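You operate a simulated robot arm through the tools that you are given. There is no shell and no other tool. Be economical: measure what you need, move in short steps, check, and stop when the job is done.

You are at the controls of a simulated two-armed robot. One attempt, no reset.

TASK
Take the grey wiper pad and leave it on the free end of the door bench. Shut the bowl side basin door. Shut the basin side lower door. Push the end cabinet drawer shut. Close the fourth cabinet drawer that stands open. Take the white tape core on the free stretch of the cabinet top and put it away on the tower end bench top. Take the blue platform pad and leave it on the service bench shelf. Close the third cabinet door that stands open. Take the short bar weight and put it on the back rest pad. Any order will do.

The check looks at the end state, three seconds after you hand in, the way a careful person would. Anything else that was tipped, shoved, dropped, spilled or broken makes it a failure.

THE ROBOT
Two 7-joint arms with two-finger parallel grippers on one trunk, on a base that drives. Base frame: it is fixed to the floor where the robot stands at the start and does not move with it; the origin is under the middle of the robot, x ahead of it, y to its left, z up; the surface under the hand at the start is at about z = 740. Units: mm, degrees, N and s.
The left shoulder is at the start at [148, 171, 1130], the right one opposite. With the tool pointing down near the work surface each hand reaches from about 100 to 920 mm from the robot's upright axis, wherever it stands, measured 20 degrees to its own side. Places, roughly: back rest pad [-5200, -3900, 600]; basin side lower door [300, -2900, 800]; blue platform pad (24x11x6 cm) [700, -4500, 500]; bowl side basin door [300, -1700, 400]; end cabinet drawer [300, -3200, 200]; fourth cabinet drawer [400, -4100, 200]; free end of the door bench (38x17 cm) [-440, 1060, 760]; grey wiper pad (9x6x5 cm) [800, 0, 800]; service bench shelf [-1600, -900, 400]; short bar weight [-5000, -3250, 750]; third cabinet door [300, -4700, 300]; tower end bench top [-3400, -4100, 800]; white tape core (5x5x12 cm) [700, -4100, 500]. Payload 4.4 kg a hand.
The TCP of each hand is the grasp point between the finger pads, 23 mm short of the fingertips. In the tool frame z runs along the fingers and y along their closing line. The gripper opens to 94 mm. The fingers are 38 mm wide and 10 mm thick; the gripper's body (54 by 96 mm) begins 39 mm behind the TCP.
Orientation is told as [roll, pitch, yaw] about the base's x, y, z axes, in that order, counted from this pose: with the fingers straight down and closing along the base's y, the tool's x points along the base's -x, its y along +y and its z along -z.

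THE INTERFACE
- The arms move only by the tool send_rows. It takes "left_moves", "right_moves" or both (then of equal length, played together; a hand with none holds still); each is a list of rows, each a list of 6 numbers: the shift along the tool's x, y, z in mm, then the turn, a rotation vector about the tool's x, y, z in degrees. In form: [[dx, dy, dz, ax, ay, az], ...]. A call has 1 to 20 rows; each row is the pose to reach, as a shift and turn from the pose commanded when the call began, along the tool's axes at that moment. "left_hand" and "right_hand" are, for a hand that has rows, the finger opening in mm, from 0 to 94, set as the call begins (left out, the last holds). Rows are played at 5 a second. More than 50 mm and 8.6 degrees between two rows, or a gripper value outside its range, and nothing of the call is played. A pose out of reach is approached as far as the arm can. The call stops where the force on the tool passes 40 N (or 10 N more than at its start, if that is more) or the arm is blocked; 0.2 s more then pass. Each finger travels about 72 mm/s and halts on what it meets, pressing with about 31 N; the grip force reading is that of the motor and also rises with nothing between the fingers. The clock runs only during rows and for 0.2 s after the last one: add rows that repeat a pose to give the fingers time. The reply holds the time, the measured pose of the TCP, the force on the tool along the base axes, the opening and the grip force, in the units named above and with some noise, with the torque about the TCP (base axes, N m) and any sound that the robot's microphone picked up.
- Cameras (640 x 400 px; columns grow to the right, rows downward): "scene" is now at [265.7, 3, 1256.9]; the picture's right is [0.05, -1.00, 0.00], its down [-0.67, -0.03, -0.74] and it looks along [0.74, 0.03, -0.67] (base axes); focal length 243 px, centre (320, 200). "left" rides on the left gripper at [86, -16, -74] in its tool frame; the picture's right is [0.18, 0.98, 0.00], its down [-0.58, 0.11, -0.81] and it looks along [-0.79, 0.15, 0.59] (tool axes); focal length 243 px, centre (320, 200). "right" rides on the right gripper at [86, 16, -74] in its tool frame; the picture's right is [-0.18, 0.98, 0.00], its down [-0.58, -0.11, -0.81] and it looks along [-0.79, -0.15, 0.59] (tool axes); focal length 243 px, centre (320, 200).
- snapshot(camera): a new picture of that camera. It takes no simulated time.
- lift_body(by): slides the trunk up (or, below 0, down) by that many mm; the arms and the scene camera ride with it, the base frame stays. It gives what a move gives, with no picture.
- base_move(legs): drives the robot by 1 to 6 legs, each [ahead, left, turn to the left] in mm, mm and degrees, along the robot's own axes; the way and the turn of a leg run together, so that a leg with both is an arc; at most 1500 mm and 180 degrees a leg. The arms and the cameras ride along, it lands a little off, and it stops where it bumps. It gives what a move gives.
- turn_head(pan, tilt): turns the head with the scene camera to pan (to the left, within 80 degrees either way) and tilt (down, from -29 to 69), counted from straight ahead of the robot. It gives what a move gives.
- probe_pixels(camera, pixels): for up to 12 pixels [column, row] of the newest picture of that camera ("zoom" is the newest enlarged one), the place [x, y, z] in the base frame of the surface seen there, good to about 3 mm. It takes no simulated time.
- zoom(camera, box): a new picture of the part [left, top, right, bottom] of that camera's present view, enlarged. It takes no simulated time.
- close_job(): hands the job in; it is judged then, once.

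Work in short steps. Measure before you move; look again where a grasp or a placing could have gone wrong, and mend it. You have 131 turns and 146 pictures in all, those below and enlarged ones among them. Open the grippers and draw the arms clear of the work before you hand the job in, unless the task says otherwise.

The tools are called after "Call:" by a JSON object that holds its "name" and its "arguments". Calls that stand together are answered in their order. send_rows: Moves the arms, as the interface text tells. Its arguments: {"type":"object","properties":{"left_moves":{"type":"array"},"left_hand":{"type":"number"},"right_moves":{"type":"array"},"right_hand":{"type":"number"}},"required":[]} The other tools are called the same way: lift_body (by) slides the trunk up or down; base_move (legs) drives the base; turn_head (pan, tilt) turns the head that bears the scene camera; snapshot (camera) takes a picture; probe_pixels (camera, pixels) gives the place of the surface under pixels of a picture; zoom (camera, box) takes an enlarged picture of a part of a camera's view; close_job () hands the job in.

At the start:

```text
t: 0.0
left_tcp_pos: [482.1, 220.0, 997.4]
left_orientation: [0.0, -0.1, -0.1]
left_ft_force: [-0.2, -0.2, -0.1]
left_torque: [-0.01, -0.01, 0.0]
left_width: 94.0
left_gripper_force: 0.0
right_tcp_pos: [446.7, -201.6, 1037.5]
right_orientation: [0.0, 0.0, 0.1]
right_ft_force: [0.5, -0.5, 1.4]
right_torque: [0.0, -0.02, 0.0]
right_width: 94.1
right_gripper_force: 0.1
trunk travel left (down, up): [-145.0, 244.0]
robot x, y, heading: [-0.9, -2.6, 0.1]
head pan, tilt: [2.6, 42.2]
```

scene: 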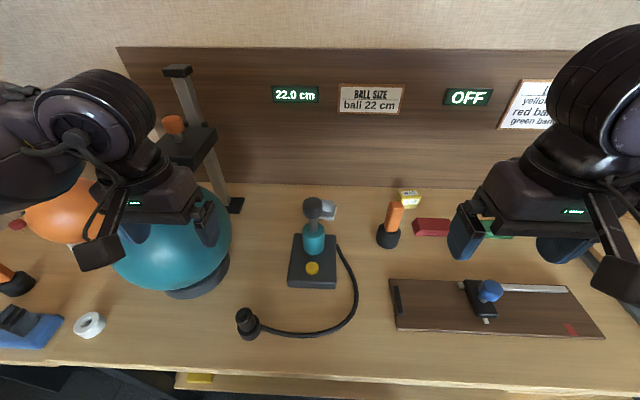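
right: 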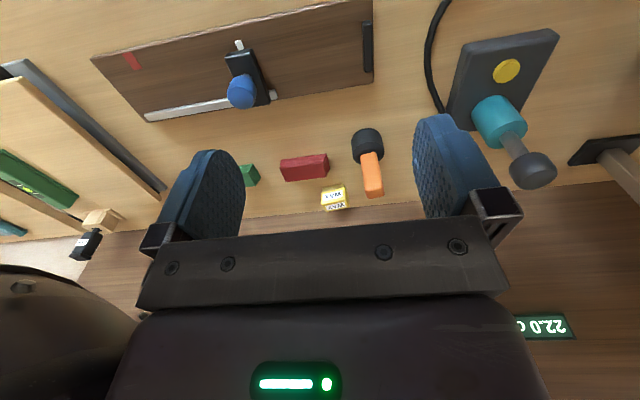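
left: 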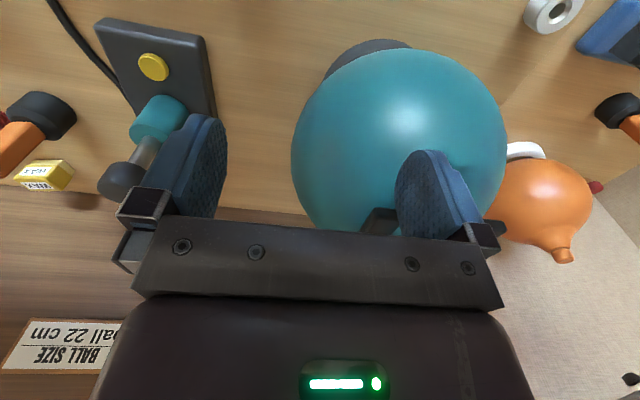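

The pump sits near (313,250), and a grey object shows behind it at (328,210), which may be the wiper pad. I zoom in on it and look around.

Call:
{"name": "zoom", "arguments": {"camera": "scene", "box": [230, 160, 470, 310]}}

Call:
{"name": "probe_pixels", "arguments": {"camera": "scene", "pixels": [[328, 208], [328, 216], [313, 205], [298, 285], [410, 200], [245, 325], [350, 300], [386, 240]]}}

```text
2.67 times, centred on (350, 235) of scene
```

zoom: 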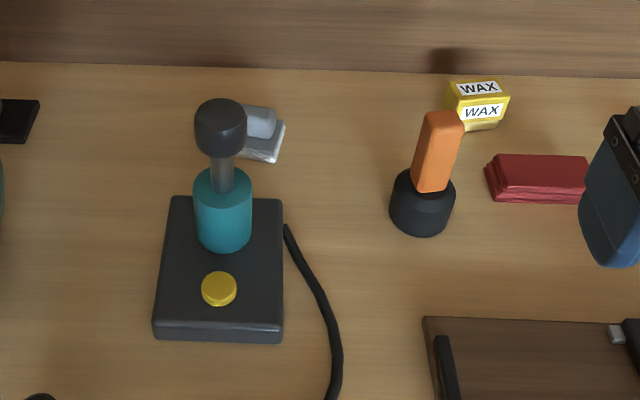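

```text
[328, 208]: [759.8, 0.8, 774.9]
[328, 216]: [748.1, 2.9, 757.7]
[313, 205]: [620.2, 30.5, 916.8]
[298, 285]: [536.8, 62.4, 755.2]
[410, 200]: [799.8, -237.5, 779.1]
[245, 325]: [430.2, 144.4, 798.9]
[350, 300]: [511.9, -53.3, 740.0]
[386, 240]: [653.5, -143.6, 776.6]
```

The grey pad is at about (765, 10), behind the pump handle, which reaches about (620, 30) and z 930. I move the right hand over it, staying high.

Call:
{"name": "send_rows", "arguments": {"right_moves": [[-40, 22, 0, 0, 0, 0], [-80, 45, 0, 0, 0, 0], [-120, 68, 0, 0, 0, 0], [-160, 92, 0, 0, 0, 0], [-200, 115, 0, 0, 0, 0], [-240, 140, 0, 0, 0, 0], [-260, 160, 0, 0, 0, 0], [-280, 180, 0, 0, 0, 0], [-280, 180, 0, 0, 0, 0]], "right_hand": 94}}

Call:
{"name": "snapshot", "arguments": {"camera": "right"}}

```text
t: 2.0
left_tcp_pos: [482.0, 219.0, 998.1]
left_orientation: [-0.1, -0.1, 0.0]
left_ft_force: [-0.4, -0.8, 0.4]
left_torque: [-0.01, -0.03, 0.0]
left_width: 94.0
left_gripper_force: 0.0
right_tcp_pos: [728.9, -23.5, 1039.1]
right_orientation: [0.1, 0.0, 0.0]
right_ft_force: [0.3, -0.3, 0.5]
right_torque: [-0.02, -0.01, -0.01]
right_width: 94.0
right_gripper_force: 0.0
trunk travel left (down, up): [-145.0, 244.0]
robot x, y, heading: [-2.9, -2.9, -0.1]
head pan, tilt: [2.6, 42.2]
```

```text
141 pictures are left
```

right: 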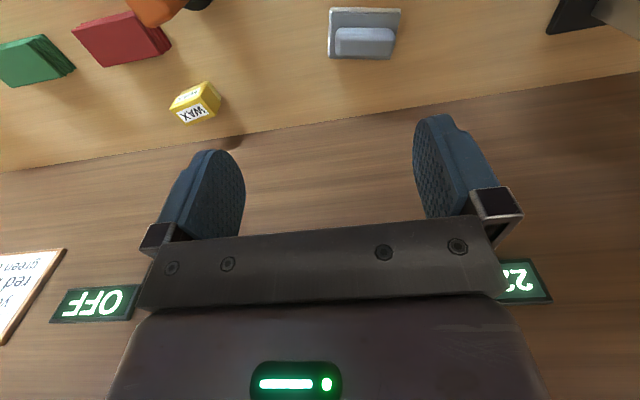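

The pad is clear at (365,33): a base plate with a grip block on top. I probe its extents.

Call:
{"name": "probe_pixels", "arguments": {"camera": "right", "pixels": [[331, 12], [399, 12], [330, 56], [390, 57], [338, 48], [393, 48], [340, 32], [393, 32], [365, 40], [365, 20]]}}

Call:
{"name": "zoom", "arguments": {"camera": "right", "box": [300, 0, 428, 80]}}

```text
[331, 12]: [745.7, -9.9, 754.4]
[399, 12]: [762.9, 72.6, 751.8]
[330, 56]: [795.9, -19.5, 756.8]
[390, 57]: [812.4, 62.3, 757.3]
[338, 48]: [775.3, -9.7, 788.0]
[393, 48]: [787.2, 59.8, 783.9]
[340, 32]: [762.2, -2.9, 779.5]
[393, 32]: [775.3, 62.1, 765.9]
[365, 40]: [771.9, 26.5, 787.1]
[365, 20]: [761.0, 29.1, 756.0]
```

```text
5.00 times, centred on (364, 40) of right
```

zoom: 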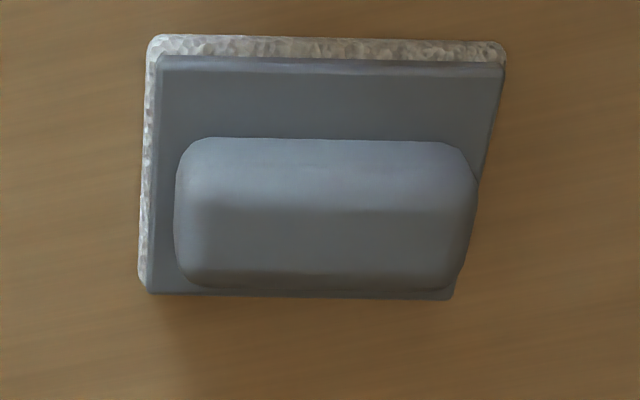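

Plate centre is about (779, 26), with its long axis turned about -11.6° of yaw. I check the backboard's distance before going down.

Call:
{"name": "probe_pixels", "arguments": {"camera": "right", "pixels": [[300, 120], [300, 135], [320, 190]]}}

Call:
{"name": "send_rows", "arguments": {"right_moves": [[-25, 25, 0, 0, 0, 4], [-49, 49, 0, 0, 0, 8], [-49, 49, 30, 0, 0, 11.6], [-49, 49, 70, 0, 0, 11.6], [-49, 49, 110, 0, 0, 11.6], [-49, 49, 150, 0, 0, 11.6], [-49, 49, 180, 0, 0, 11.6], [-49, 49, 180, 0, 0, 11.6]]}}

Call:
{"name": "snapshot", "arguments": {"camera": "right"}}

```text
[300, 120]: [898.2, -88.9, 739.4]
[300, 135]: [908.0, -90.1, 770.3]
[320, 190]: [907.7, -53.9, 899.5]
```

```text
t: 3.8
left_tcp_pos: [481.4, 219.8, 997.0]
left_orientation: [0.0, 0.1, 0.0]
left_ft_force: [0.4, -0.1, 0.3]
left_torque: [-0.02, -0.01, -0.01]
left_width: 93.9
left_gripper_force: 0.2
right_tcp_pos: [776.6, 29.9, 859.5]
right_orientation: [0.0, -0.2, -11.7]
right_ft_force: [0.5, 0.8, 0.4]
right_torque: [-0.03, 0.03, -0.01]
right_width: 93.9
right_gripper_force: 0.1
trunk travel left (down, up): [-145.0, 244.0]
robot x, y, heading: [0.7, -0.5, -0.0]
head pan, tilt: [2.6, 42.2]
```

```text
139 pictures are left
```

right: 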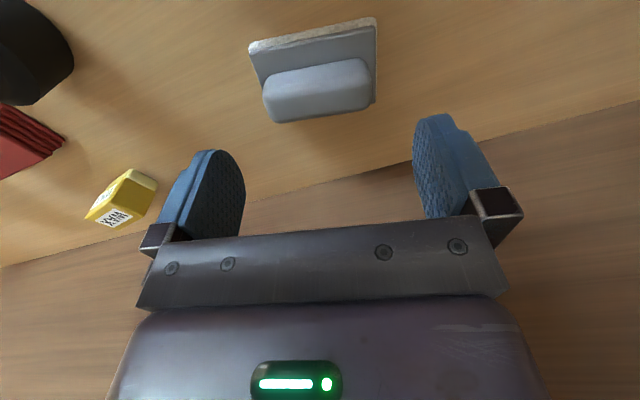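

The pad now shows at (315,70). I probe it again from closer for its yaw and centre.

Call:
{"name": "probe_pixels", "arguments": {"camera": "right", "pixels": [[252, 50], [374, 24], [265, 85], [362, 62], [274, 118], [366, 104], [315, 75], [320, 112]]}}

```text
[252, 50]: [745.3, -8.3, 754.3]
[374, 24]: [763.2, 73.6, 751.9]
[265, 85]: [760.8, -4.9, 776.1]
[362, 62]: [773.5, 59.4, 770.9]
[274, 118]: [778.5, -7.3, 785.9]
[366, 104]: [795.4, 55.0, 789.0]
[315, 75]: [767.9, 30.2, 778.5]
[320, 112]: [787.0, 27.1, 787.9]
```

Alignment is good, so I lower 79 mm with 4 mm to the right and close.

Call:
{"name": "send_rows", "arguments": {"right_moves": [[0, -4, 30, 0, 0, 0], [0, -4, 55, 0, 0, 0], [0, -4, 79, 0, 0, 0], [0, -4, 79, 0, 0, 0]]}}

Call:
{"name": "send_rows", "arguments": {"right_moves": [[0, 0, 0, 0, 0, 0], [0, 0, 0, 0, 0, 0], [0, 0, 0, 0, 0, 0]], "right_hand": 40}}

Call:
{"name": "send_rows", "arguments": {"right_moves": [[0, 0, -30, 0, 0, 0], [0, 0, -70, 0, 0, 0], [0, 0, -110, 0, 0, 0], [0, 0, -150, 0, 0, 0], [0, 0, -190, 0, 0, 0], [0, 0, -230, 0, 0, 0], [0, 0, -260, 0, 0, 0], [0, 0, -260, 0, 0, 0]]}}

Call:
{"name": "snapshot", "arguments": {"camera": "right"}}

```text
t: 4.8
left_tcp_pos: [480.7, 219.4, 997.1]
left_orientation: [0.1, 0.1, 0.1]
left_ft_force: [0.5, -0.3, 0.5]
left_torque: [0.01, 0.01, -0.01]
left_width: 93.9
left_gripper_force: 0.0
right_tcp_pos: [776.8, 25.2, 778.3]
right_orientation: [0.0, -0.1, -11.7]
right_ft_force: [0.1, 0.2, 0.2]
right_torque: [-0.03, -0.02, 0.02]
right_width: 93.7
right_gripper_force: 0.0
trunk travel left (down, up): [-145.0, 244.0]
robot x, y, heading: [0.3, 2.9, -0.1]
head pan, tilt: [2.6, 42.2]
```

```text
t: 5.6
left_tcp_pos: [482.7, 220.2, 998.7]
left_orientation: [0.0, 0.0, -0.1]
left_ft_force: [0.7, 0.0, -0.2]
left_torque: [-0.01, -0.05, 0.01]
left_width: 94.0
left_gripper_force: 0.0
right_tcp_pos: [776.6, 25.6, 778.7]
right_orientation: [0.1, 0.1, -11.6]
right_ft_force: [-0.5, -0.1, 1.4]
right_torque: [0.12, -0.02, -0.02]
right_width: 85.1
right_gripper_force: 31.4
trunk travel left (down, up): [-145.0, 244.0]
robot x, y, heading: [-1.9, -2.9, 0.0]
head pan, tilt: [2.6, 42.2]
```

```text
t: 7.4
left_tcp_pos: [482.2, 220.2, 996.5]
left_orientation: [0.0, 0.1, 0.1]
left_ft_force: [-0.4, -0.7, 0.4]
left_torque: [-0.01, 0.02, 0.01]
left_width: 94.0
left_gripper_force: 0.0
right_tcp_pos: [777.3, 22.6, 1037.7]
right_orientation: [0.1, 0.0, -11.7]
right_ft_force: [0.3, -1.2, -0.6]
right_torque: [-0.01, 0.02, 0.01]
right_width: 84.9
right_gripper_force: 31.4
trunk travel left (down, up): [-145.0, 244.0]
robot x, y, heading: [0.9, 1.9, 0.1]
head pan, tilt: [2.6, 42.2]
```

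```text
138 pictures are left
```

right: 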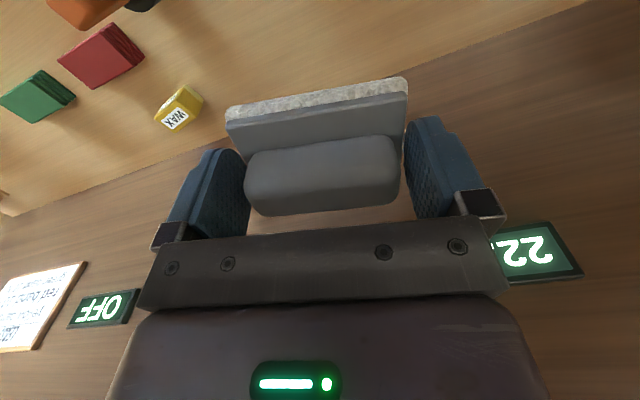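

The pad is held by its plate edges (85 mm opening), with its bottom about 38 mm below the TCP. I retract the hand and look left for the door bench.

Call:
{"name": "send_rows", "arguments": {"right_moves": [[40, -30, 0, 0, 0, 0], [80, -60, 0, 0, 0, 0], [120, -90, 0, 0, 0, 0], [160, -120, 0, 0, 0, 0], [200, -150, 0, 0, 0, 0], [240, -170, 0, 0, 0, -4], [280, -170, 0, 0, 0, -8], [320, -170, 0, 0, 0, -11.6], [350, -170, 0, 0, 0, -11.6], [370, -170, 0, 0, 0, -11.6]]}}

Call:
{"name": "turn_head", "arguments": {"pan": 80, "tilt": 35}}

Call:
{"name": "snapshot", "arguments": {"camera": "scene"}}

```text
t: 9.6
left_tcp_pos: [481.5, 220.1, 998.5]
left_orientation: [0.1, 0.0, -0.1]
left_ft_force: [0.4, 0.3, -0.1]
left_torque: [0.02, -0.02, 0.01]
left_width: 94.1
left_gripper_force: 0.0
right_tcp_pos: [395.4, -69.5, 1039.3]
right_orientation: [0.0, 0.0, -0.1]
right_ft_force: [-0.7, -0.7, -1.6]
right_torque: [0.0, -0.01, 0.01]
right_width: 85.1
right_gripper_force: 30.8
right hand out of reach, approached as far as the arm can: row 10
trunk travel left (down, up): [-145.0, 244.0]
robot x, y, heading: [-2.1, -0.0, 0.1]
head pan, tilt: [2.6, 42.2]
```

```text
t: 11.1
left_tcp_pos: [481.7, 219.4, 997.0]
left_orientation: [0.0, 0.0, 0.0]
left_ft_force: [-0.2, 0.8, -0.3]
left_torque: [-0.02, -0.03, 0.01]
left_width: 93.9
left_gripper_force: 0.1
right_tcp_pos: [396.9, -69.7, 1039.4]
right_orientation: [0.0, 0.1, 0.0]
right_ft_force: [0.2, -0.8, -1.2]
right_torque: [0.0, -0.02, 0.0]
right_width: 85.1
right_gripper_force: 31.0
trunk travel left (down, up): [-145.0, 244.0]
robot x, y, heading: [1.7, 1.9, 0.1]
head pan, tilt: [80.0, 35.0]
```

```text
137 pictures are left
```

scene: 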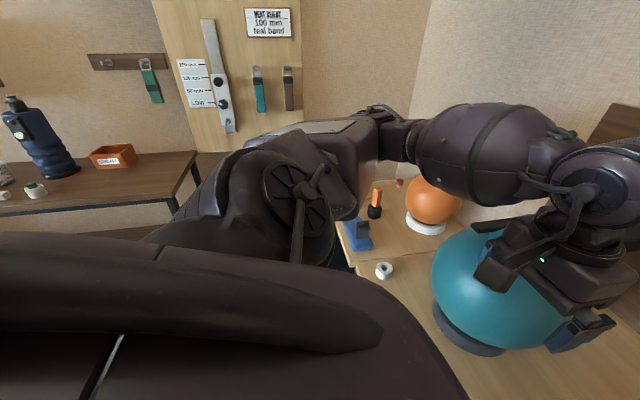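

The door bench is at upper left, past the ball stand. I back off, turn to face +y, and look again.

Call:
{"name": "base_move", "arguments": {"legs": [[-350, 0, 0], [0, 0, 90]]}}

Call:
{"name": "turn_head", "arguments": {"pan": 0, "tilt": 35}}

Call:
{"name": "snapshot", "arguments": {"camera": "scene"}}

```text
t: 17.1
left_tcp_pos: [-552.2, 487.6, 996.7]
left_orientation: [0.0, 0.1, 88.6]
left_ft_force: [0.4, -0.4, 0.8]
left_torque: [-0.01, -0.02, -0.03]
left_width: 94.0
left_gripper_force: 0.1
right_tcp_pos: [-266.0, 395.1, 1039.3]
right_orientation: [-0.1, 0.1, 88.5]
right_ft_force: [0.0, 0.4, -1.6]
right_torque: [-0.02, -0.01, 0.01]
right_width: 85.4
right_gripper_force: 31.3
trunk travel left (down, up): [-145.0, 244.0]
robot x, y, heading: [-345.0, -1.8, 88.5]
head pan, tilt: [80.0, 35.0]
```

```text
t: 18.6
left_tcp_pos: [-551.7, 487.0, 997.7]
left_orientation: [0.1, 0.0, 88.6]
left_ft_force: [-0.2, 0.1, -0.3]
left_torque: [0.03, 0.04, 0.0]
left_width: 94.0
left_gripper_force: 0.1
right_tcp_pos: [-265.8, 394.7, 1038.7]
right_orientation: [0.1, 0.0, 88.5]
right_ft_force: [0.1, -0.3, -1.2]
right_torque: [-0.01, 0.0, 0.02]
right_width: 85.2
right_gripper_force: 30.7
trunk travel left (down, up): [-145.0, 244.0]
robot x, y, heading: [-344.7, 1.3, 88.3]
head pan, tilt: [0.0, 35.0]
```

```text
136 pictures are left
```

scene: 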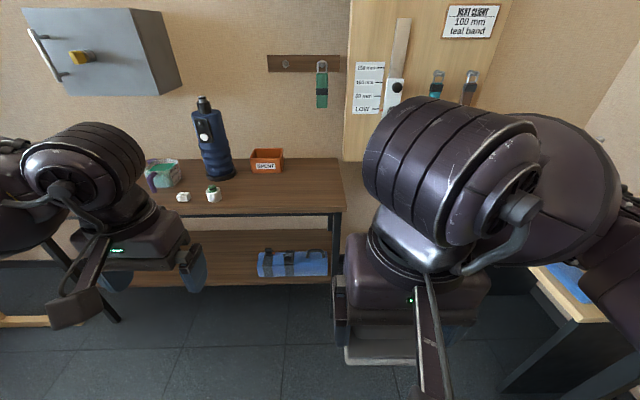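

The bench's free right end is around (290,195). I probe its edges.

Call:
{"name": "probe_pixels", "arguments": {"camera": "scene", "pixels": [[290, 190], [340, 205], [240, 208], [335, 165], [283, 165], [265, 175], [215, 205], [310, 205]]}}

```text
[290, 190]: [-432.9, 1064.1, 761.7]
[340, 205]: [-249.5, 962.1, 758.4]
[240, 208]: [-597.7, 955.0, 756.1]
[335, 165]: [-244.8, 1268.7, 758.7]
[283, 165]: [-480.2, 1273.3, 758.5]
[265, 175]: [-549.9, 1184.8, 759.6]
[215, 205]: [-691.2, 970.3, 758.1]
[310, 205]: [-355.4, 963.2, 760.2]
```

The free area is x -630..-250, y 960..1270 at z 759. I drive 350 mm ahead and check the view.

Call:
{"name": "base_move", "arguments": {"legs": [[350, 50, 1.5]]}}

```text
t: 20.9
left_tcp_pos: [-610.8, 825.3, 998.0]
left_orientation: [0.0, 0.0, 90.1]
left_ft_force: [0.6, 0.4, 0.3]
left_torque: [-0.06, -0.02, 0.02]
left_width: 94.2
left_gripper_force: 0.0
right_tcp_pos: [-322.6, 740.1, 1039.4]
right_orientation: [0.0, 0.1, 90.1]
right_ft_force: [1.0, 0.8, -0.9]
right_torque: [-0.03, -0.03, 0.02]
right_width: 85.4
right_gripper_force: 31.0
trunk travel left (down, up): [-145.0, 244.0]
robot x, y, heading: [-386.9, 348.4, 90.0]
head pan, tilt: [0.0, 35.0]
```

I extend the hand to (-420, 1060) at height, then descend to about z 803.

Call:
{"name": "send_rows", "arguments": {"right_moves": [[-40, 15, 0, 0, 0, 0], [-80, 30, 0, 0, 0, 0], [-120, 45, 0, 0, 0, 0], [-160, 60, 0, 0, 0, 0], [-200, 75, 0, 0, 0, 0], [-240, 90, 0, 0, 0, 0], [-280, 97, 0, 0, 0, 0], [-320, 97, 0, 0, 0, 0], [-320, 97, 40, 0, 0, 0], [-320, 97, 80, 0, 0, 0], [-320, 97, 120, 0, 0, 0], [-320, 97, 160, 0, 0, 0], [-320, 97, 200, 0, 0, 0], [-320, 97, 225, 0, 0, 0], [-320, 97, 232, 0, 0, 0], [-320, 97, 237, 0, 0, 0], [-320, 97, 241, 0, 0, 0]]}}

Call:
{"name": "snapshot", "arguments": {"camera": "right"}}

```text
t: 24.5
left_tcp_pos: [-610.8, 826.0, 998.0]
left_orientation: [0.0, 0.0, 90.1]
left_ft_force: [0.2, -0.6, 0.2]
left_torque: [-0.01, 0.0, 0.01]
left_width: 94.2
left_gripper_force: 0.1
right_tcp_pos: [-419.7, 1061.3, 798.7]
right_orientation: [0.1, 0.0, 90.0]
right_ft_force: [0.0, -0.2, 0.3]
right_torque: [0.04, 0.01, -0.02]
right_width: 85.2
right_gripper_force: 30.9
trunk travel left (down, up): [-145.0, 244.0]
robot x, y, heading: [-393.1, 342.4, 89.9]
head pan, tilt: [0.0, 35.0]
```

```text
135 pictures are left
```

right: 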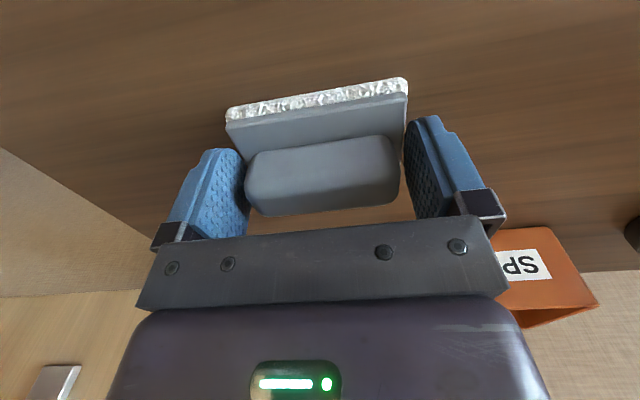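

Contact is almost made, so I lower a little more, release, and lift straight up.

Call:
{"name": "send_rows", "arguments": {"right_moves": [[0, 0, 2, 0, 0, 0], [0, 0, 3, 0, 0, 0], [0, 0, 3, 0, 0, 0]]}}

Call:
{"name": "send_rows", "arguments": {"right_moves": [[0, 0, 0, 0, 0, 0], [0, 0, 0, 0, 0, 0], [0, 0, -30, 0, 0, 0], [0, 0, -70, 0, 0, 0], [0, 0, -110, 0, 0, 0], [0, 0, -150, 0, 0, 0], [0, 0, -190, 0, 0, 0], [0, 0, -230, 0, 0, 0], [40, 0, -230, 0, 0, 0], [80, 0, -230, 0, 0, 0], [120, 0, -230, 0, 0, 0], [160, -10, -230, 0, 0, 0], [200, -30, -230, 0, 0, 0], [240, -50, -230, 0, 0, 0], [280, -70, -230, 0, 0, 0], [310, -97, -230, 0, 0, 0]], "right_hand": 94}}

Call:
{"name": "snapshot", "arguments": {"camera": "scene"}}

```text
t: 25.3
left_tcp_pos: [-609.9, 824.3, 999.6]
left_orientation: [0.0, -0.1, 90.1]
left_ft_force: [0.7, -0.8, 0.2]
left_torque: [0.0, 0.0, 0.01]
left_width: 93.6
left_gripper_force: 0.0
right_tcp_pos: [-419.8, 1060.6, 798.4]
right_orientation: [0.1, -0.1, 90.1]
right_ft_force: [2.7, -2.0, 16.7]
right_torque: [-0.09, -0.18, 0.0]
right_width: 85.3
right_gripper_force: 30.9
trunk travel left (down, up): [-145.0, 244.0]
robot x, y, heading: [-393.7, 348.3, 90.1]
head pan, tilt: [0.0, 35.0]
```

```text
t: 28.7
left_tcp_pos: [-611.0, 824.7, 998.0]
left_orientation: [0.1, -0.1, 90.1]
left_ft_force: [0.2, 0.1, -0.6]
left_torque: [0.01, -0.01, 0.02]
left_width: 94.0
left_gripper_force: 0.1
right_tcp_pos: [-318.2, 751.0, 1024.3]
right_orientation: [0.0, 0.0, 90.1]
right_ft_force: [-0.3, 0.9, -0.1]
right_torque: [-0.03, 0.0, -0.04]
right_width: 93.8
right_gripper_force: 0.0
trunk travel left (down, up): [-145.0, 244.0]
robot x, y, heading: [-390.4, 342.6, 90.0]
head pan, tilt: [0.0, 35.0]
```

```text
134 pictures are left
```

scene: 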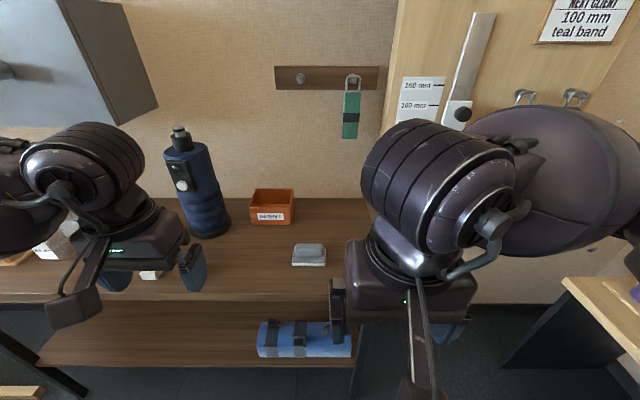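

The pad lies at (310,255) on the bench. Now I back off toward the basin row, turn to face +x and look along the cabinets.

Call:
{"name": "base_move", "arguments": {"legs": [[-1000, 300, 0], [0, 0, -90]]}}

Call:
{"name": "turn_head", "arguments": {"pan": -50, "tilt": 25}}

Call:
{"name": "snapshot", "arguments": {"camera": "scene"}}

```text
t: 35.9
left_tcp_pos: [-678.8, -122.4, 997.6]
left_orientation: [0.1, 0.1, 68.5]
left_ft_force: [-0.6, 0.0, -1.0]
left_torque: [0.0, -0.02, 0.0]
left_width: 94.0
left_gripper_force: 0.1
right_tcp_pos: [-437.4, -299.6, 1023.2]
right_orientation: [0.0, 0.1, 68.4]
right_ft_force: [-0.1, 0.2, -0.5]
right_torque: [0.05, -0.01, 0.01]
right_width: 93.8
right_gripper_force: 0.1
trunk travel left (down, up): [-145.0, 244.0]
robot x, y, heading: [-652.6, -653.1, 68.6]
head pan, tilt: [0.0, 35.0]
stopped in leg 2: the robot was blocked; the commanded pose is now the measured one
```

```text
t: 37.1
left_tcp_pos: [-679.5, -123.8, 998.1]
left_orientation: [0.1, 0.1, 68.5]
left_ft_force: [0.0, 0.2, 0.0]
left_torque: [-0.01, -0.01, -0.02]
left_width: 94.0
left_gripper_force: 0.1
right_tcp_pos: [-437.0, -300.3, 1024.1]
right_orientation: [0.1, 0.2, 68.5]
right_ft_force: [-0.7, 0.6, -0.3]
right_torque: [0.03, 0.0, 0.01]
right_width: 94.0
right_gripper_force: 0.2
trunk travel left (down, up): [-145.0, 244.0]
robot x, y, heading: [-653.8, -648.9, 68.5]
head pan, tilt: [-50.0, 25.0]
```

```text
133 pictures are left
```

scene: 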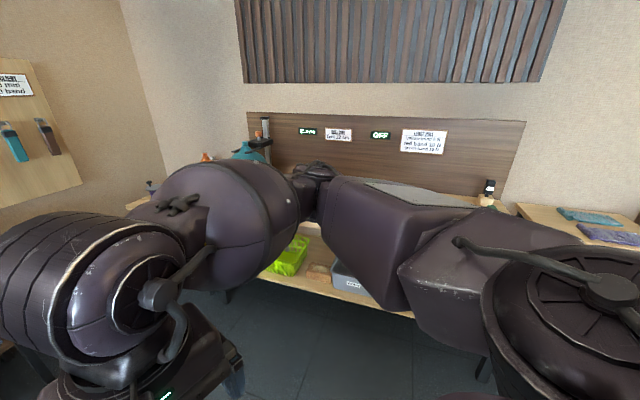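

The turn was blocked at heading 68°. I look both ways to find what is near.

Call:
{"name": "turn_head", "arguments": {"pan": 80, "tilt": 30}}

Call:
{"name": "snapshot", "arguments": {"camera": "scene"}}

Call:
{"name": "turn_head", "arguments": {"pan": -80, "tilt": 30}}

Call:
{"name": "snapshot", "arguments": {"camera": "scene"}}

```text
t: 39.2
left_tcp_pos: [-679.6, -121.9, 997.8]
left_orientation: [0.1, 0.0, 68.5]
left_ft_force: [-0.2, 0.2, -0.2]
left_torque: [-0.02, -0.02, 0.0]
left_width: 94.1
left_gripper_force: 0.1
right_tcp_pos: [-436.3, -301.2, 1022.2]
right_orientation: [-0.1, 0.1, 68.5]
right_ft_force: [0.3, -0.4, 0.3]
right_torque: [0.04, 0.01, 0.01]
right_width: 94.3
right_gripper_force: 0.0
trunk travel left (down, up): [-145.0, 244.0]
robot x, y, heading: [-650.7, -652.9, 68.7]
head pan, tilt: [80.0, 30.0]
```

```text
132 pictures are left
```

scene: 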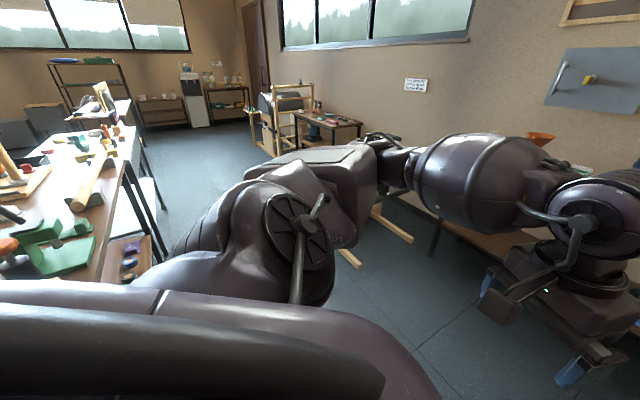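

```text
t: 41.7
left_tcp_pos: [-679.0, -121.9, 997.4]
left_orientation: [0.1, 0.1, 68.5]
left_ft_force: [0.1, 0.0, 0.7]
left_torque: [0.05, 0.02, -0.01]
left_width: 94.0
left_gripper_force: 0.1
right_tcp_pos: [-436.8, -299.7, 1024.4]
right_orientation: [0.0, 0.1, 68.4]
right_ft_force: [-0.3, 0.3, 0.2]
right_torque: [0.0, -0.01, -0.04]
right_width: 93.7
right_gripper_force: 0.1
trunk travel left (down, up): [-145.0, 244.0]
robot x, y, heading: [-651.1, -651.4, 68.5]
head pan, tilt: [-80.0, 30.0]
```

```text
131 pictures are left
```

scene: 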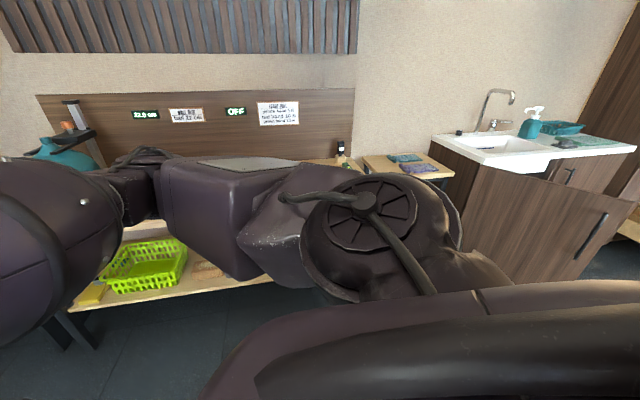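

The service bench stands close on the left rear, so the robot's back met it. I shift right by 300 mm and finish the turn.

Call:
{"name": "base_move", "arguments": {"legs": [[100, -300, 0], [0, 0, -68.5]]}}

Call:
{"name": "turn_head", "arguments": {"pan": 80, "tilt": 30}}

Call:
{"name": "turn_head", "arguments": {"pan": -70, "tilt": 30}}

Call:
{"name": "snapshot", "arguments": {"camera": "scene"}}

```text
t: 47.9
left_tcp_pos: [141.4, -444.0, 997.2]
left_orientation: [0.2, 0.0, 0.4]
left_ft_force: [-0.2, -0.2, -0.1]
left_torque: [-0.01, 0.0, 0.01]
left_width: 94.1
left_gripper_force: 0.1
right_tcp_pos: [67.6, -733.9, 1023.8]
right_orientation: [0.0, 0.1, 0.5]
right_ft_force: [0.6, -0.4, -0.5]
right_torque: [-0.01, 0.02, 0.0]
right_width: 93.9
right_gripper_force: 0.0
trunk travel left (down, up): [-145.0, 244.0]
robot x, y, heading: [-339.5, -665.3, 0.4]
head pan, tilt: [-80.0, 30.0]
```

```text
t: 50.3
left_tcp_pos: [140.7, -442.8, 996.8]
left_orientation: [0.0, 0.0, 0.5]
left_ft_force: [0.1, -0.1, 0.9]
left_torque: [-0.02, -0.02, 0.01]
left_width: 93.9
left_gripper_force: 0.0
right_tcp_pos: [66.5, -732.7, 1024.6]
right_orientation: [0.0, 0.1, 0.4]
right_ft_force: [0.0, -0.5, 0.5]
right_torque: [-0.02, -0.05, -0.02]
right_width: 93.8
right_gripper_force: 0.1
trunk travel left (down, up): [-145.0, 244.0]
robot x, y, heading: [-339.5, -666.8, 0.2]
head pan, tilt: [80.0, 30.0]
```

```text
t: 52.7
left_tcp_pos: [141.6, -443.6, 997.5]
left_orientation: [0.0, -0.1, 0.5]
left_ft_force: [-0.5, 1.2, -0.5]
left_torque: [0.0, 0.02, 0.04]
left_width: 94.0
left_gripper_force: 0.0
right_tcp_pos: [66.7, -732.6, 1023.9]
right_orientation: [0.0, 0.1, 0.4]
right_ft_force: [-0.1, 0.0, -0.4]
right_torque: [0.01, -0.01, -0.03]
right_width: 93.9
right_gripper_force: 0.0
trunk travel left (down, up): [-145.0, 244.0]
robot x, y, heading: [-340.0, -667.8, 0.2]
head pan, tilt: [-70.0, 30.0]
```

```text
130 pictures are left
```

scene: 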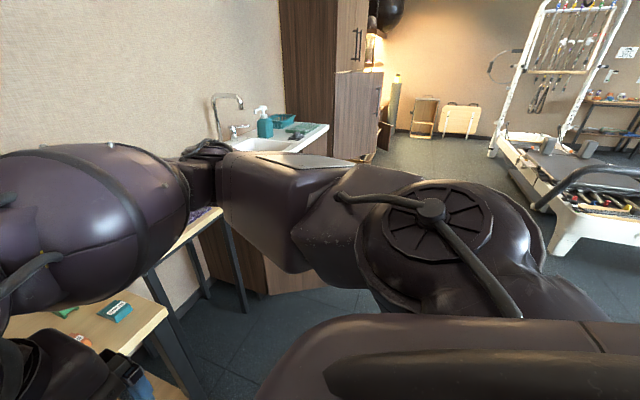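

The view to the right is hidden by the arm, so I turn the robot right 60° for a clear look at the cabinet row.

Call:
{"name": "base_move", "arguments": {"legs": [[0, 0, -60]]}}

Call:
{"name": "turn_head", "arguments": {"pan": -8, "tilt": 30}}

Call:
{"name": "snapshot", "arguments": {"camera": "scene"}}

```text
t: 55.7
left_tcp_pos: [97.9, -965.9, 998.4]
left_orientation: [0.0, -0.1, -59.0]
left_ft_force: [-0.3, 0.8, 0.4]
left_torque: [-0.01, 0.02, -0.01]
left_width: 94.2
left_gripper_force: 0.0
right_tcp_pos: [-190.4, -1050.4, 1024.1]
right_orientation: [0.0, 0.1, -59.0]
right_ft_force: [-0.1, -0.1, -0.2]
right_torque: [-0.01, 0.02, -0.01]
right_width: 94.2
right_gripper_force: 0.1
trunk travel left (down, up): [-145.0, 244.0]
robot x, y, heading: [-339.2, -666.3, -59.1]
head pan, tilt: [-70.0, 30.0]
```

```text
t: 57.0
left_tcp_pos: [98.0, -966.0, 997.8]
left_orientation: [0.1, 0.0, -58.9]
left_ft_force: [0.7, -0.2, -0.2]
left_torque: [-0.04, -0.03, -0.01]
left_width: 94.1
left_gripper_force: 0.1
right_tcp_pos: [-191.6, -1051.1, 1024.1]
right_orientation: [0.1, 0.0, -59.1]
right_ft_force: [-0.3, 0.1, 0.7]
right_torque: [0.0, 0.01, -0.02]
right_width: 94.1
right_gripper_force: 0.0
trunk travel left (down, up): [-145.0, 244.0]
robot x, y, heading: [-341.6, -666.9, -58.9]
head pan, tilt: [-8.0, 30.0]
```

```text
129 pictures are left
```

scene: 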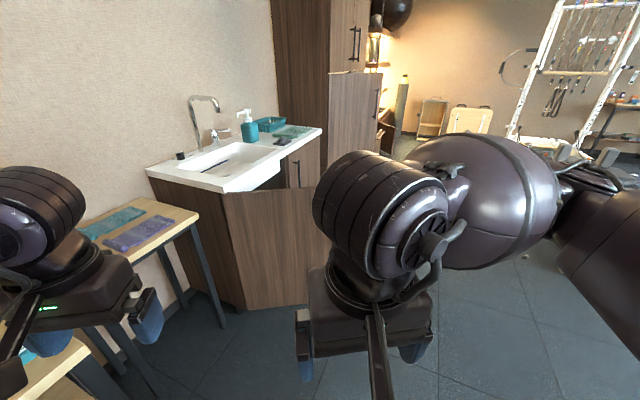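

I see the sink cabinet with a door panel at (270,240) swung out. I probe it.

Call:
{"name": "probe_pixels", "arguments": {"camera": "scene", "pixels": [[232, 250], [248, 300], [250, 240], [300, 240], [308, 295], [315, 200], [200, 240], [300, 175], [225, 190], [345, 110]]}}

Call:
{"name": "zoom", "arguments": {"camera": "scene", "box": [140, 60, 420, 330]}}

```text
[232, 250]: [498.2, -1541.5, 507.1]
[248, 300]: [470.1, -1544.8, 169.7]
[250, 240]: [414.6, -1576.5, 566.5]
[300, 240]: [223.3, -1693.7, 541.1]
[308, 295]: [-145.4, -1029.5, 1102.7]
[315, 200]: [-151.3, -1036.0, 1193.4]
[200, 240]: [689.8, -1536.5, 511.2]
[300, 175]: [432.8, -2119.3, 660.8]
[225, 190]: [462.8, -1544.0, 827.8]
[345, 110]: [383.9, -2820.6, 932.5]
```

```text
1.48 times, centred on (280, 195) of scene
```

zoom: 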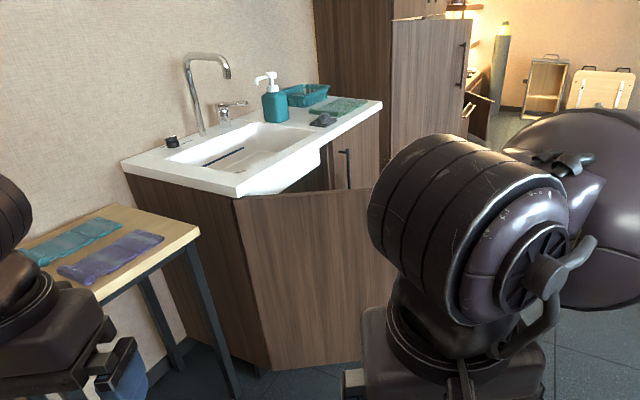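

The bowl side door is hinged at about (465, -1545) and stands open about 58°, its free end toward (100..220, -1700). I drive closer with the arms out of the way and look again.

Call:
{"name": "base_move", "arguments": {"legs": [[330, -110, 14]]}}

Call:
{"name": "turn_head", "arguments": {"pan": 5, "tilt": 40}}

Call:
{"name": "snapshot", "arguments": {"camera": "scene"}}

```text
t: 59.2
left_tcp_pos: [268.4, -1175.4, 998.6]
left_orientation: [0.2, 0.0, -45.0]
left_ft_force: [-0.2, 0.0, -0.5]
left_torque: [0.02, 0.04, 0.0]
left_width: 94.1
left_gripper_force: 0.0
right_tcp_pos: [9.1, -1325.2, 1024.1]
right_orientation: [0.0, 0.2, -45.1]
right_ft_force: [-0.3, 0.2, 0.1]
right_torque: [0.02, -0.01, -0.01]
right_width: 93.9
right_gripper_force: 0.0
trunk travel left (down, up): [-145.0, 244.0]
robot x, y, heading: [-231.9, -990.6, -45.2]
head pan, tilt: [-8.0, 30.0]
```

```text
t: 60.0
left_tcp_pos: [269.2, -1174.9, 997.3]
left_orientation: [0.1, 0.0, -45.1]
left_ft_force: [0.2, -0.8, -0.2]
left_torque: [0.01, 0.04, -0.02]
left_width: 93.9
left_gripper_force: 0.0
right_tcp_pos: [10.5, -1325.4, 1024.2]
right_orientation: [-0.1, 0.1, -45.2]
right_ft_force: [-0.2, 0.6, -0.4]
right_torque: [0.0, 0.0, 0.01]
right_width: 94.0
right_gripper_force: 0.0
trunk travel left (down, up): [-145.0, 244.0]
robot x, y, heading: [-228.0, -989.5, -45.2]
head pan, tilt: [5.0, 40.0]
```

```text
127 pictures are left
```

scene: 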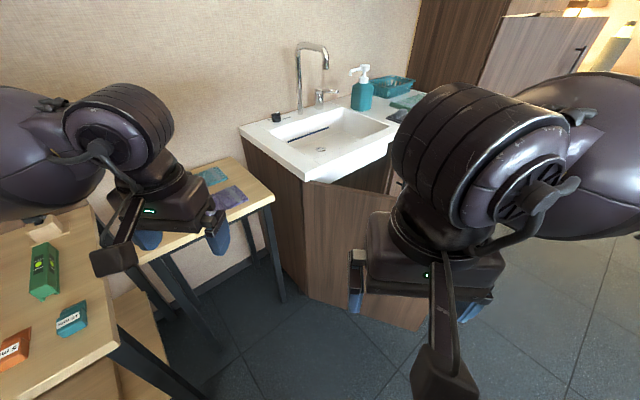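

The door bottom runs from (305,300) to about (428,330). I probe the door and the counter edge.

Call:
{"name": "probe_pixels", "arguments": {"camera": "scene", "pixels": [[312, 290], [425, 322], [400, 315], [320, 192], [385, 200], [345, 240], [305, 172], [370, 150], [340, 182], [395, 183]]}}

```text
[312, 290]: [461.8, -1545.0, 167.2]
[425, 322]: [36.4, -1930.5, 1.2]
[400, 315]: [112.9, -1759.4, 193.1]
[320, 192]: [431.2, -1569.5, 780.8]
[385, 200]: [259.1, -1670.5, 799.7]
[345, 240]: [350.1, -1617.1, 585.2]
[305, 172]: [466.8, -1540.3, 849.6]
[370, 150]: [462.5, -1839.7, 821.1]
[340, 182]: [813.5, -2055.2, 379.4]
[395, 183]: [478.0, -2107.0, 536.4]
```

The door plane runs from (462,-1545) to about (100,-1770), with its top at 805 and the counter edge near x 463. I probe the small table corner to pick a safe base position.

Call:
{"name": "probe_pixels", "arguments": {"camera": "scene", "pixels": [[272, 200], [280, 295], [140, 255], [115, 340], [205, 225]]}}

```text
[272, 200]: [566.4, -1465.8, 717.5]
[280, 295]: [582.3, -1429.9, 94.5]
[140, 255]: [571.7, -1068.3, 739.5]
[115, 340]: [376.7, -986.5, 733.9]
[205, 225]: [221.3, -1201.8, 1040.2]
```

The table front is at x≈570, so a base at (-150, -1300) is clear. First I move the right hand aside and bring the left hand to the middle, fingers closed and tilted forward.

Call:
{"name": "send_rows", "arguments": {"left_moves": [[0, 0, 0, 0, 0, 0], [0, 0, 0, 0, 0, 0], [0, -40, 0, 0, -8, 0], [0, -80, 0, 0, -16, 0], [0, -120, 0, 0, -24, 0], [0, -160, 30, 0, -32, 0], [0, -190, 70, 0, -40, 0], [0, -200, 115, 0, -48, 0], [0, -200, 160, 0, -56, 0], [0, -200, 205, 0, -60, 0], [0, -200, 250, 0, -60, 0], [0, -200, 295, 0, -60, 0], [0, -200, 340, 0, -60, 0], [0, -200, 380, 0, -60, 0], [0, -200, 380, 0, -60, 0]], "left_hand": 0, "right_moves": [[0, -45, 0, 0, 0, 0], [0, -90, 0, 0, 0, 0], [0, -135, 0, 0, 0, 0], [0, -180, 0, 0, 0, 0], [0, -220, 0, 0, 0, 0], [0, -220, 0, 0, 0, 0], [0, -220, 0, 0, 0, 0], [0, -220, 0, 0, 0, 0], [0, -220, 0, 0, 0, 0], [0, -220, 0, 0, 0, 0], [0, -220, 0, 0, 0, 0], [0, -220, 0, 0, 0, 0], [0, -220, 0, 0, 0, 0], [0, -220, 0, 0, 0, 0], [0, -220, 0, 0, 0, 0]]}}

Call:
{"name": "snapshot", "arguments": {"camera": "scene"}}

```text
t: 63.2
left_tcp_pos: [129.4, -1316.3, 619.4]
left_orientation: [0.1, -60.0, -45.3]
left_ft_force: [-1.1, -0.3, 0.2]
left_torque: [0.0, -0.04, -0.01]
left_width: 0.2
left_gripper_force: 31.1
left hand out of reach, approached as far as the arm can: row 5
right_tcp_pos: [-124.8, -1502.3, 1036.8]
right_orientation: [-0.1, 0.2, -45.1]
right_ft_force: [1.0, -0.3, -0.3]
right_torque: [0.04, 0.02, 0.01]
right_width: 94.1
right_gripper_force: 0.1
right hand out of reach, approached as far as the arm can: row 1, 2, 3, 4, 5, 6, 7, 8, 9, 10, 11, 12, 13, 14, 15
trunk travel left (down, up): [-145.0, 244.0]
robot x, y, heading: [-224.3, -987.6, -45.0]
head pan, tilt: [5.0, 40.0]
```

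```text
126 pictures are left
```

scene: 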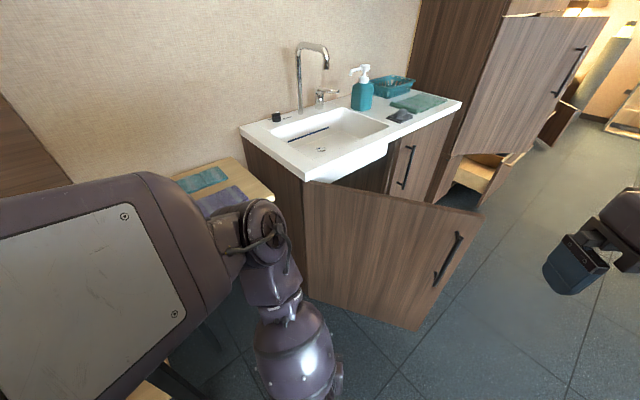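

The whole door is visible now, with its handle at (447,258). I drive so the left fingertips sit just off the panel.

Call:
{"name": "base_move", "arguments": {"legs": [[274, -150, 0]]}}

Call:
{"name": "snapshot", "arguments": {"camera": "scene"}}

```text
t: 65.3
left_tcp_pos: [216.9, -1614.9, 617.7]
left_orientation: [0.2, -59.9, -45.3]
left_ft_force: [0.4, 0.2, 0.4]
left_torque: [-0.03, 0.0, -0.06]
left_width: 0.2
left_gripper_force: 30.9
right_tcp_pos: [-36.3, -1800.9, 1035.9]
right_orientation: [0.0, 0.2, -45.2]
right_ft_force: [0.6, 0.3, 0.7]
right_torque: [0.0, -0.02, 0.0]
right_width: 94.1
right_gripper_force: 0.2
trunk travel left (down, up): [-145.0, 244.0]
robot x, y, heading: [-140.8, -1287.7, -45.4]
head pan, tilt: [5.0, 40.0]
```

```text
125 pictures are left
```

scene: 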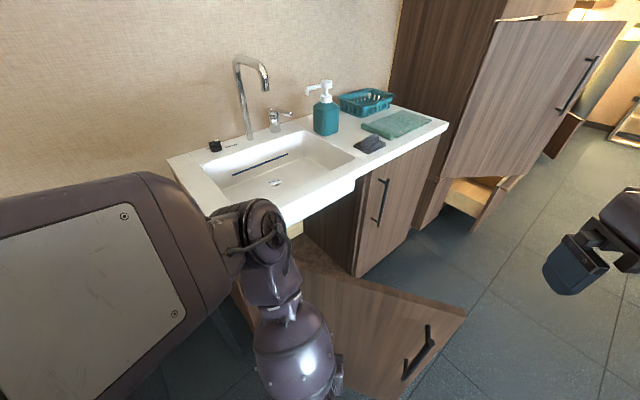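

I check the elbow and forearm clearance to the counter before pushing.

Call:
{"name": "probe_pixels", "arguments": {"camera": "scene", "pixels": [[265, 220], [285, 250], [280, 310], [300, 355], [335, 370], [225, 235], [290, 212]]}}

```text
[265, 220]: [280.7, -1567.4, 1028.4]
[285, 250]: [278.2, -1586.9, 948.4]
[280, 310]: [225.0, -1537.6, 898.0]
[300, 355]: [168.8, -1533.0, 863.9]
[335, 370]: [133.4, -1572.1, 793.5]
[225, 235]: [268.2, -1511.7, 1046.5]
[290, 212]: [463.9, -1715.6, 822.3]
```

Elbow is at z≈1000, above the counter's 850 and well short of the tap. I push forward in small steps.

Call:
{"name": "send_rows", "arguments": {"left_moves": [[-15, 0, 26, 0, 0, 0], [-30, 0, 52, 0, 0, 0], [-45, 0, 78, 0, 0, 0], [-60, 0, 104, 0, 0, 0], [-75, 0, 130, 0, 0, 0]]}}

Call:
{"name": "snapshot", "arguments": {"camera": "scene"}}

```text
t: 66.5
left_tcp_pos: [322.3, -1719.4, 616.2]
left_orientation: [0.1, -59.9, -45.2]
left_ft_force: [0.1, 0.4, 0.0]
left_torque: [-0.02, -0.01, 0.02]
left_width: 0.0
left_gripper_force: 30.9
right_tcp_pos: [-36.8, -1800.2, 1036.5]
right_orientation: [0.0, 0.1, -45.1]
right_ft_force: [0.2, -0.6, 0.0]
right_torque: [-0.03, -0.02, 0.03]
right_width: 94.2
right_gripper_force: 0.1
trunk travel left (down, up): [-145.0, 244.0]
robot x, y, heading: [-141.7, -1285.8, -45.2]
head pan, tilt: [5.0, 40.0]
```

```text
124 pictures are left
```

scene: 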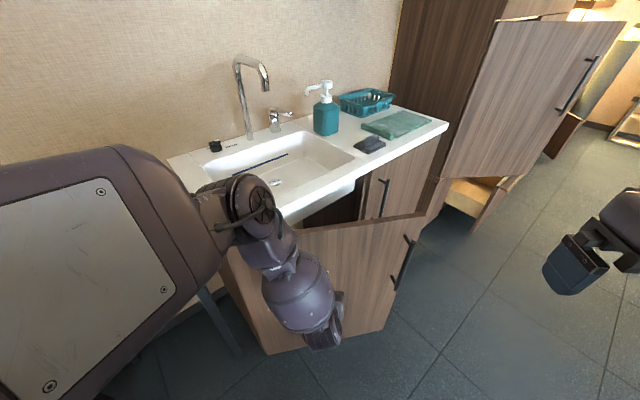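

The door is swinging with negligible force. I continue toward closed.

Call:
{"name": "send_rows", "arguments": {"left_moves": [[-15, 0, 26, 0, 0, 0], [-30, 0, 52, 0, 0, 0], [-45, 0, 78, 0, 0, 0], [-60, 0, 104, 0, 0, 0], [-75, 0, 130, 0, 0, 0], [-82, 0, 143, 0, 0, 0], [-90, 0, 156, 0, 0, 0]]}}

Call:
{"name": "snapshot", "arguments": {"camera": "scene"}}

```text
t: 68.1
left_tcp_pos: [450.5, -1846.8, 619.1]
left_orientation: [0.1, -59.9, -45.2]
left_ft_force: [0.4, 0.5, 0.3]
left_torque: [-0.03, 0.0, -0.02]
left_width: 0.0
left_gripper_force: 31.4
right_tcp_pos: [-37.0, -1801.7, 1036.2]
right_orientation: [-0.1, 0.1, -45.2]
right_ft_force: [-0.3, 0.3, 0.0]
right_torque: [-0.02, -0.01, -0.02]
right_width: 94.2
right_gripper_force: 0.0
trunk travel left (down, up): [-145.0, 244.0]
robot x, y, heading: [-138.0, -1286.2, -45.4]
head pan, tilt: [5.0, 40.0]
```

```text
123 pictures are left
```

scene: 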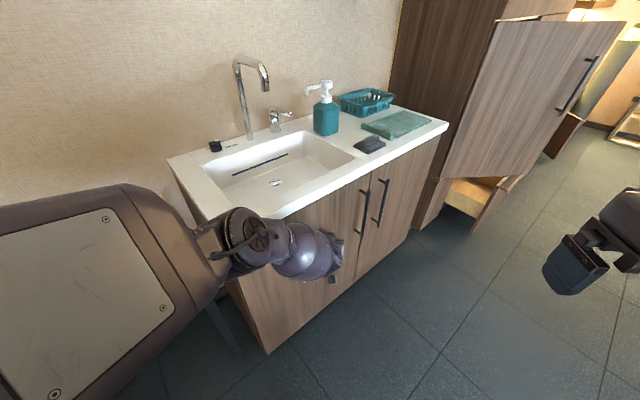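

It looks nearly closed. I push a little more along +x until force rises.

Call:
{"name": "send_rows", "arguments": {"left_moves": [[-3.5, 7, 6, 0, 0, 0], [-7, 14, 12, 0, 0, 0], [-10.5, 21, 18, 0, 0, 0]]}}

Call:
{"name": "zoom", "arguments": {"camera": "scene", "box": [200, 120, 460, 360]}}

```text
t: 68.6
left_tcp_pos: [453.3, -1849.2, 613.5]
left_orientation: [-0.4, -59.3, -45.6]
left_ft_force: [-5.3, -2.2, 2.0]
left_torque: [-0.05, -0.1, -0.06]
left_width: 0.0
left_gripper_force: 31.0
right_tcp_pos: [-37.4, -1801.2, 1036.8]
right_orientation: [0.0, 0.1, -45.2]
right_ft_force: [0.6, -0.2, 0.1]
right_torque: [0.02, 0.0, -0.04]
right_width: 93.9
right_gripper_force: 0.2
trunk travel left (down, up): [-145.0, 244.0]
robot x, y, heading: [-139.0, -1285.5, -45.2]
head pan, tilt: [5.0, 40.0]
stopped in row 2 (left hand): the force on the tool passed its limit at 47 N (the readings are from after the stop); the commanded pose is now the measured one
```

```text
1.67 times, centred on (330, 240) of scene
```

zoom: 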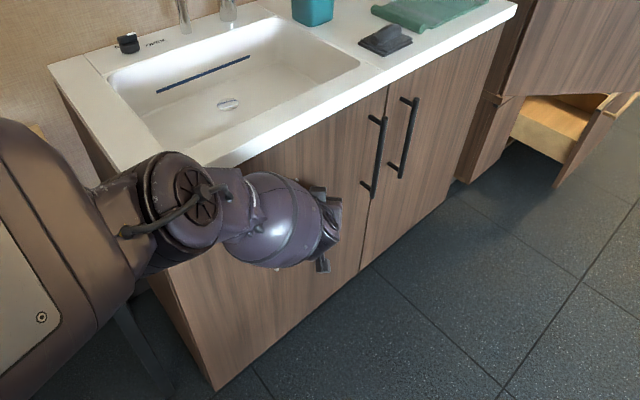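

The door is flush with its neighbour, so it is closed. I retract the left hand along its path and lift it.

Call:
{"name": "send_rows", "arguments": {"left_moves": [[20, 0, -35, 0, 0, 0], [40, 0, -70, 0, 0, 0], [60, 0, -105, 0, 0, 0], [80, 0, -140, 0, 0, 0], [100, 0, -175, 0, 0, 0], [120, 0, -210, 0, 0, 0], [140, 0, -245, 0, 0, 0], [155, 0, -270, 0, 0, 0]]}}

Call:
{"name": "turn_head", "arguments": {"pan": 0, "tilt": 25}}

Call:
{"name": "base_move", "arguments": {"legs": [[-150, -250, 0], [200, -500, -10]]}}

Call:
{"name": "snapshot", "arguments": {"camera": "scene"}}

```text
t: 70.4
left_tcp_pos: [236.7, -1624.4, 617.5]
left_orientation: [-0.2, -59.2, -45.5]
left_ft_force: [0.3, 0.5, -0.7]
left_torque: [0.02, -0.05, 0.0]
left_width: 0.0
left_gripper_force: 30.4
right_tcp_pos: [-38.4, -1799.7, 1036.7]
right_orientation: [0.1, 0.1, -45.2]
right_ft_force: [1.0, 0.8, 0.6]
right_torque: [0.01, -0.01, 0.03]
right_width: 94.0
right_gripper_force: 0.1
trunk travel left (down, up): [-145.0, 244.0]
robot x, y, heading: [-135.7, -1285.5, -45.4]
head pan, tilt: [5.0, 40.0]
```

```text
t: 71.2
left_tcp_pos: [235.8, -1626.7, 617.7]
left_orientation: [-0.3, -59.3, -45.5]
left_ft_force: [-0.3, 0.0, -0.6]
left_torque: [-0.01, 0.01, -0.02]
left_width: 0.3
left_gripper_force: 31.5
right_tcp_pos: [-38.2, -1800.7, 1036.9]
right_orientation: [0.0, 0.1, -45.2]
right_ft_force: [0.2, -0.3, -0.3]
right_torque: [-0.01, -0.03, 0.01]
right_width: 93.8
right_gripper_force: 0.0
trunk travel left (down, up): [-145.0, 244.0]
robot x, y, heading: [-136.2, -1289.6, -44.9]
head pan, tilt: [0.0, 25.0]
```

```text
t: 78.5
left_tcp_pos: [-362.4, -2230.1, 618.5]
left_orientation: [-0.3, -59.3, -55.6]
left_ft_force: [-0.6, 0.3, -0.2]
left_torque: [0.01, -0.02, -0.02]
left_width: 0.0
left_gripper_force: 31.0
right_tcp_pos: [-664.4, -2355.6, 1037.2]
right_orientation: [0.1, 0.1, -55.3]
right_ft_force: [-0.4, 0.0, 0.0]
right_torque: [0.01, 0.04, -0.01]
right_width: 93.8
right_gripper_force: 0.0
trunk travel left (down, up): [-145.0, 244.0]
robot x, y, heading: [-671.2, -1829.9, -55.4]
head pan, tilt: [0.0, 25.0]
```

```text
121 pictures are left
```

scene: 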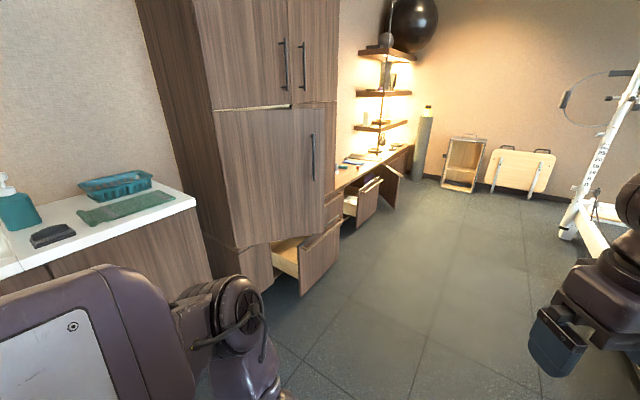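

I see the tower's lower door at (265,170), with its handle at (313,155). Below it is an open drawer at (305,260), and further along another drawer at (365,200) and a door at (392,180). I probe these.

Call:
{"name": "zoom", "arguments": {"camera": "scene", "box": [190, 70, 440, 320]}}

Call:
{"name": "probe_pixels", "arguments": {"camera": "scene", "pixels": [[222, 120], [235, 235], [320, 110], [305, 230], [313, 155], [270, 170], [300, 280], [335, 235], [285, 260], [250, 90], [320, 80], [330, 205]]}}

```text
1.60 times, centred on (315, 195) of scene
```

zoom: 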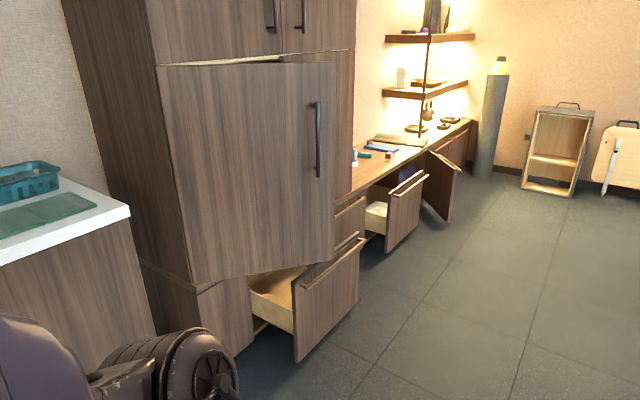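

```text
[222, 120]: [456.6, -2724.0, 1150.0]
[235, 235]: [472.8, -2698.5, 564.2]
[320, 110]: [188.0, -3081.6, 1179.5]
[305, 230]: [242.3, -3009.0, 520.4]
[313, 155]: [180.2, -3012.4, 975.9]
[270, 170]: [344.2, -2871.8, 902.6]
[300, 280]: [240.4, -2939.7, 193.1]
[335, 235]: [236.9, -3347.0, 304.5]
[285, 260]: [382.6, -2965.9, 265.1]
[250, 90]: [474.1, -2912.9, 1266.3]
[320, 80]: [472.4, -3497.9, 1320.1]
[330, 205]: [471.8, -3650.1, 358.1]
```

The door hinges at (473,-2700) and is open about 37°. The drawer front is at x≈240, y -2940..-3350, 235 mm out of the face at x=473. I check the aisle width on the right.

Call:
{"name": "probe_pixels", "arguments": {"camera": "scene", "pixels": [[566, 238], [600, 205], [450, 250], [460, 188], [390, 205], [380, 185], [373, 205], [400, 170]]}}

```text
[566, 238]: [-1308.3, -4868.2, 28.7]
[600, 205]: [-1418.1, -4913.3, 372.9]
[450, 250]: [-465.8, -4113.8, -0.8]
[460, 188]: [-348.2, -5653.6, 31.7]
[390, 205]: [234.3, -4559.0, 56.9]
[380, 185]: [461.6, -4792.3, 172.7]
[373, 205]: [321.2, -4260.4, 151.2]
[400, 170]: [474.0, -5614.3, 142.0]
```

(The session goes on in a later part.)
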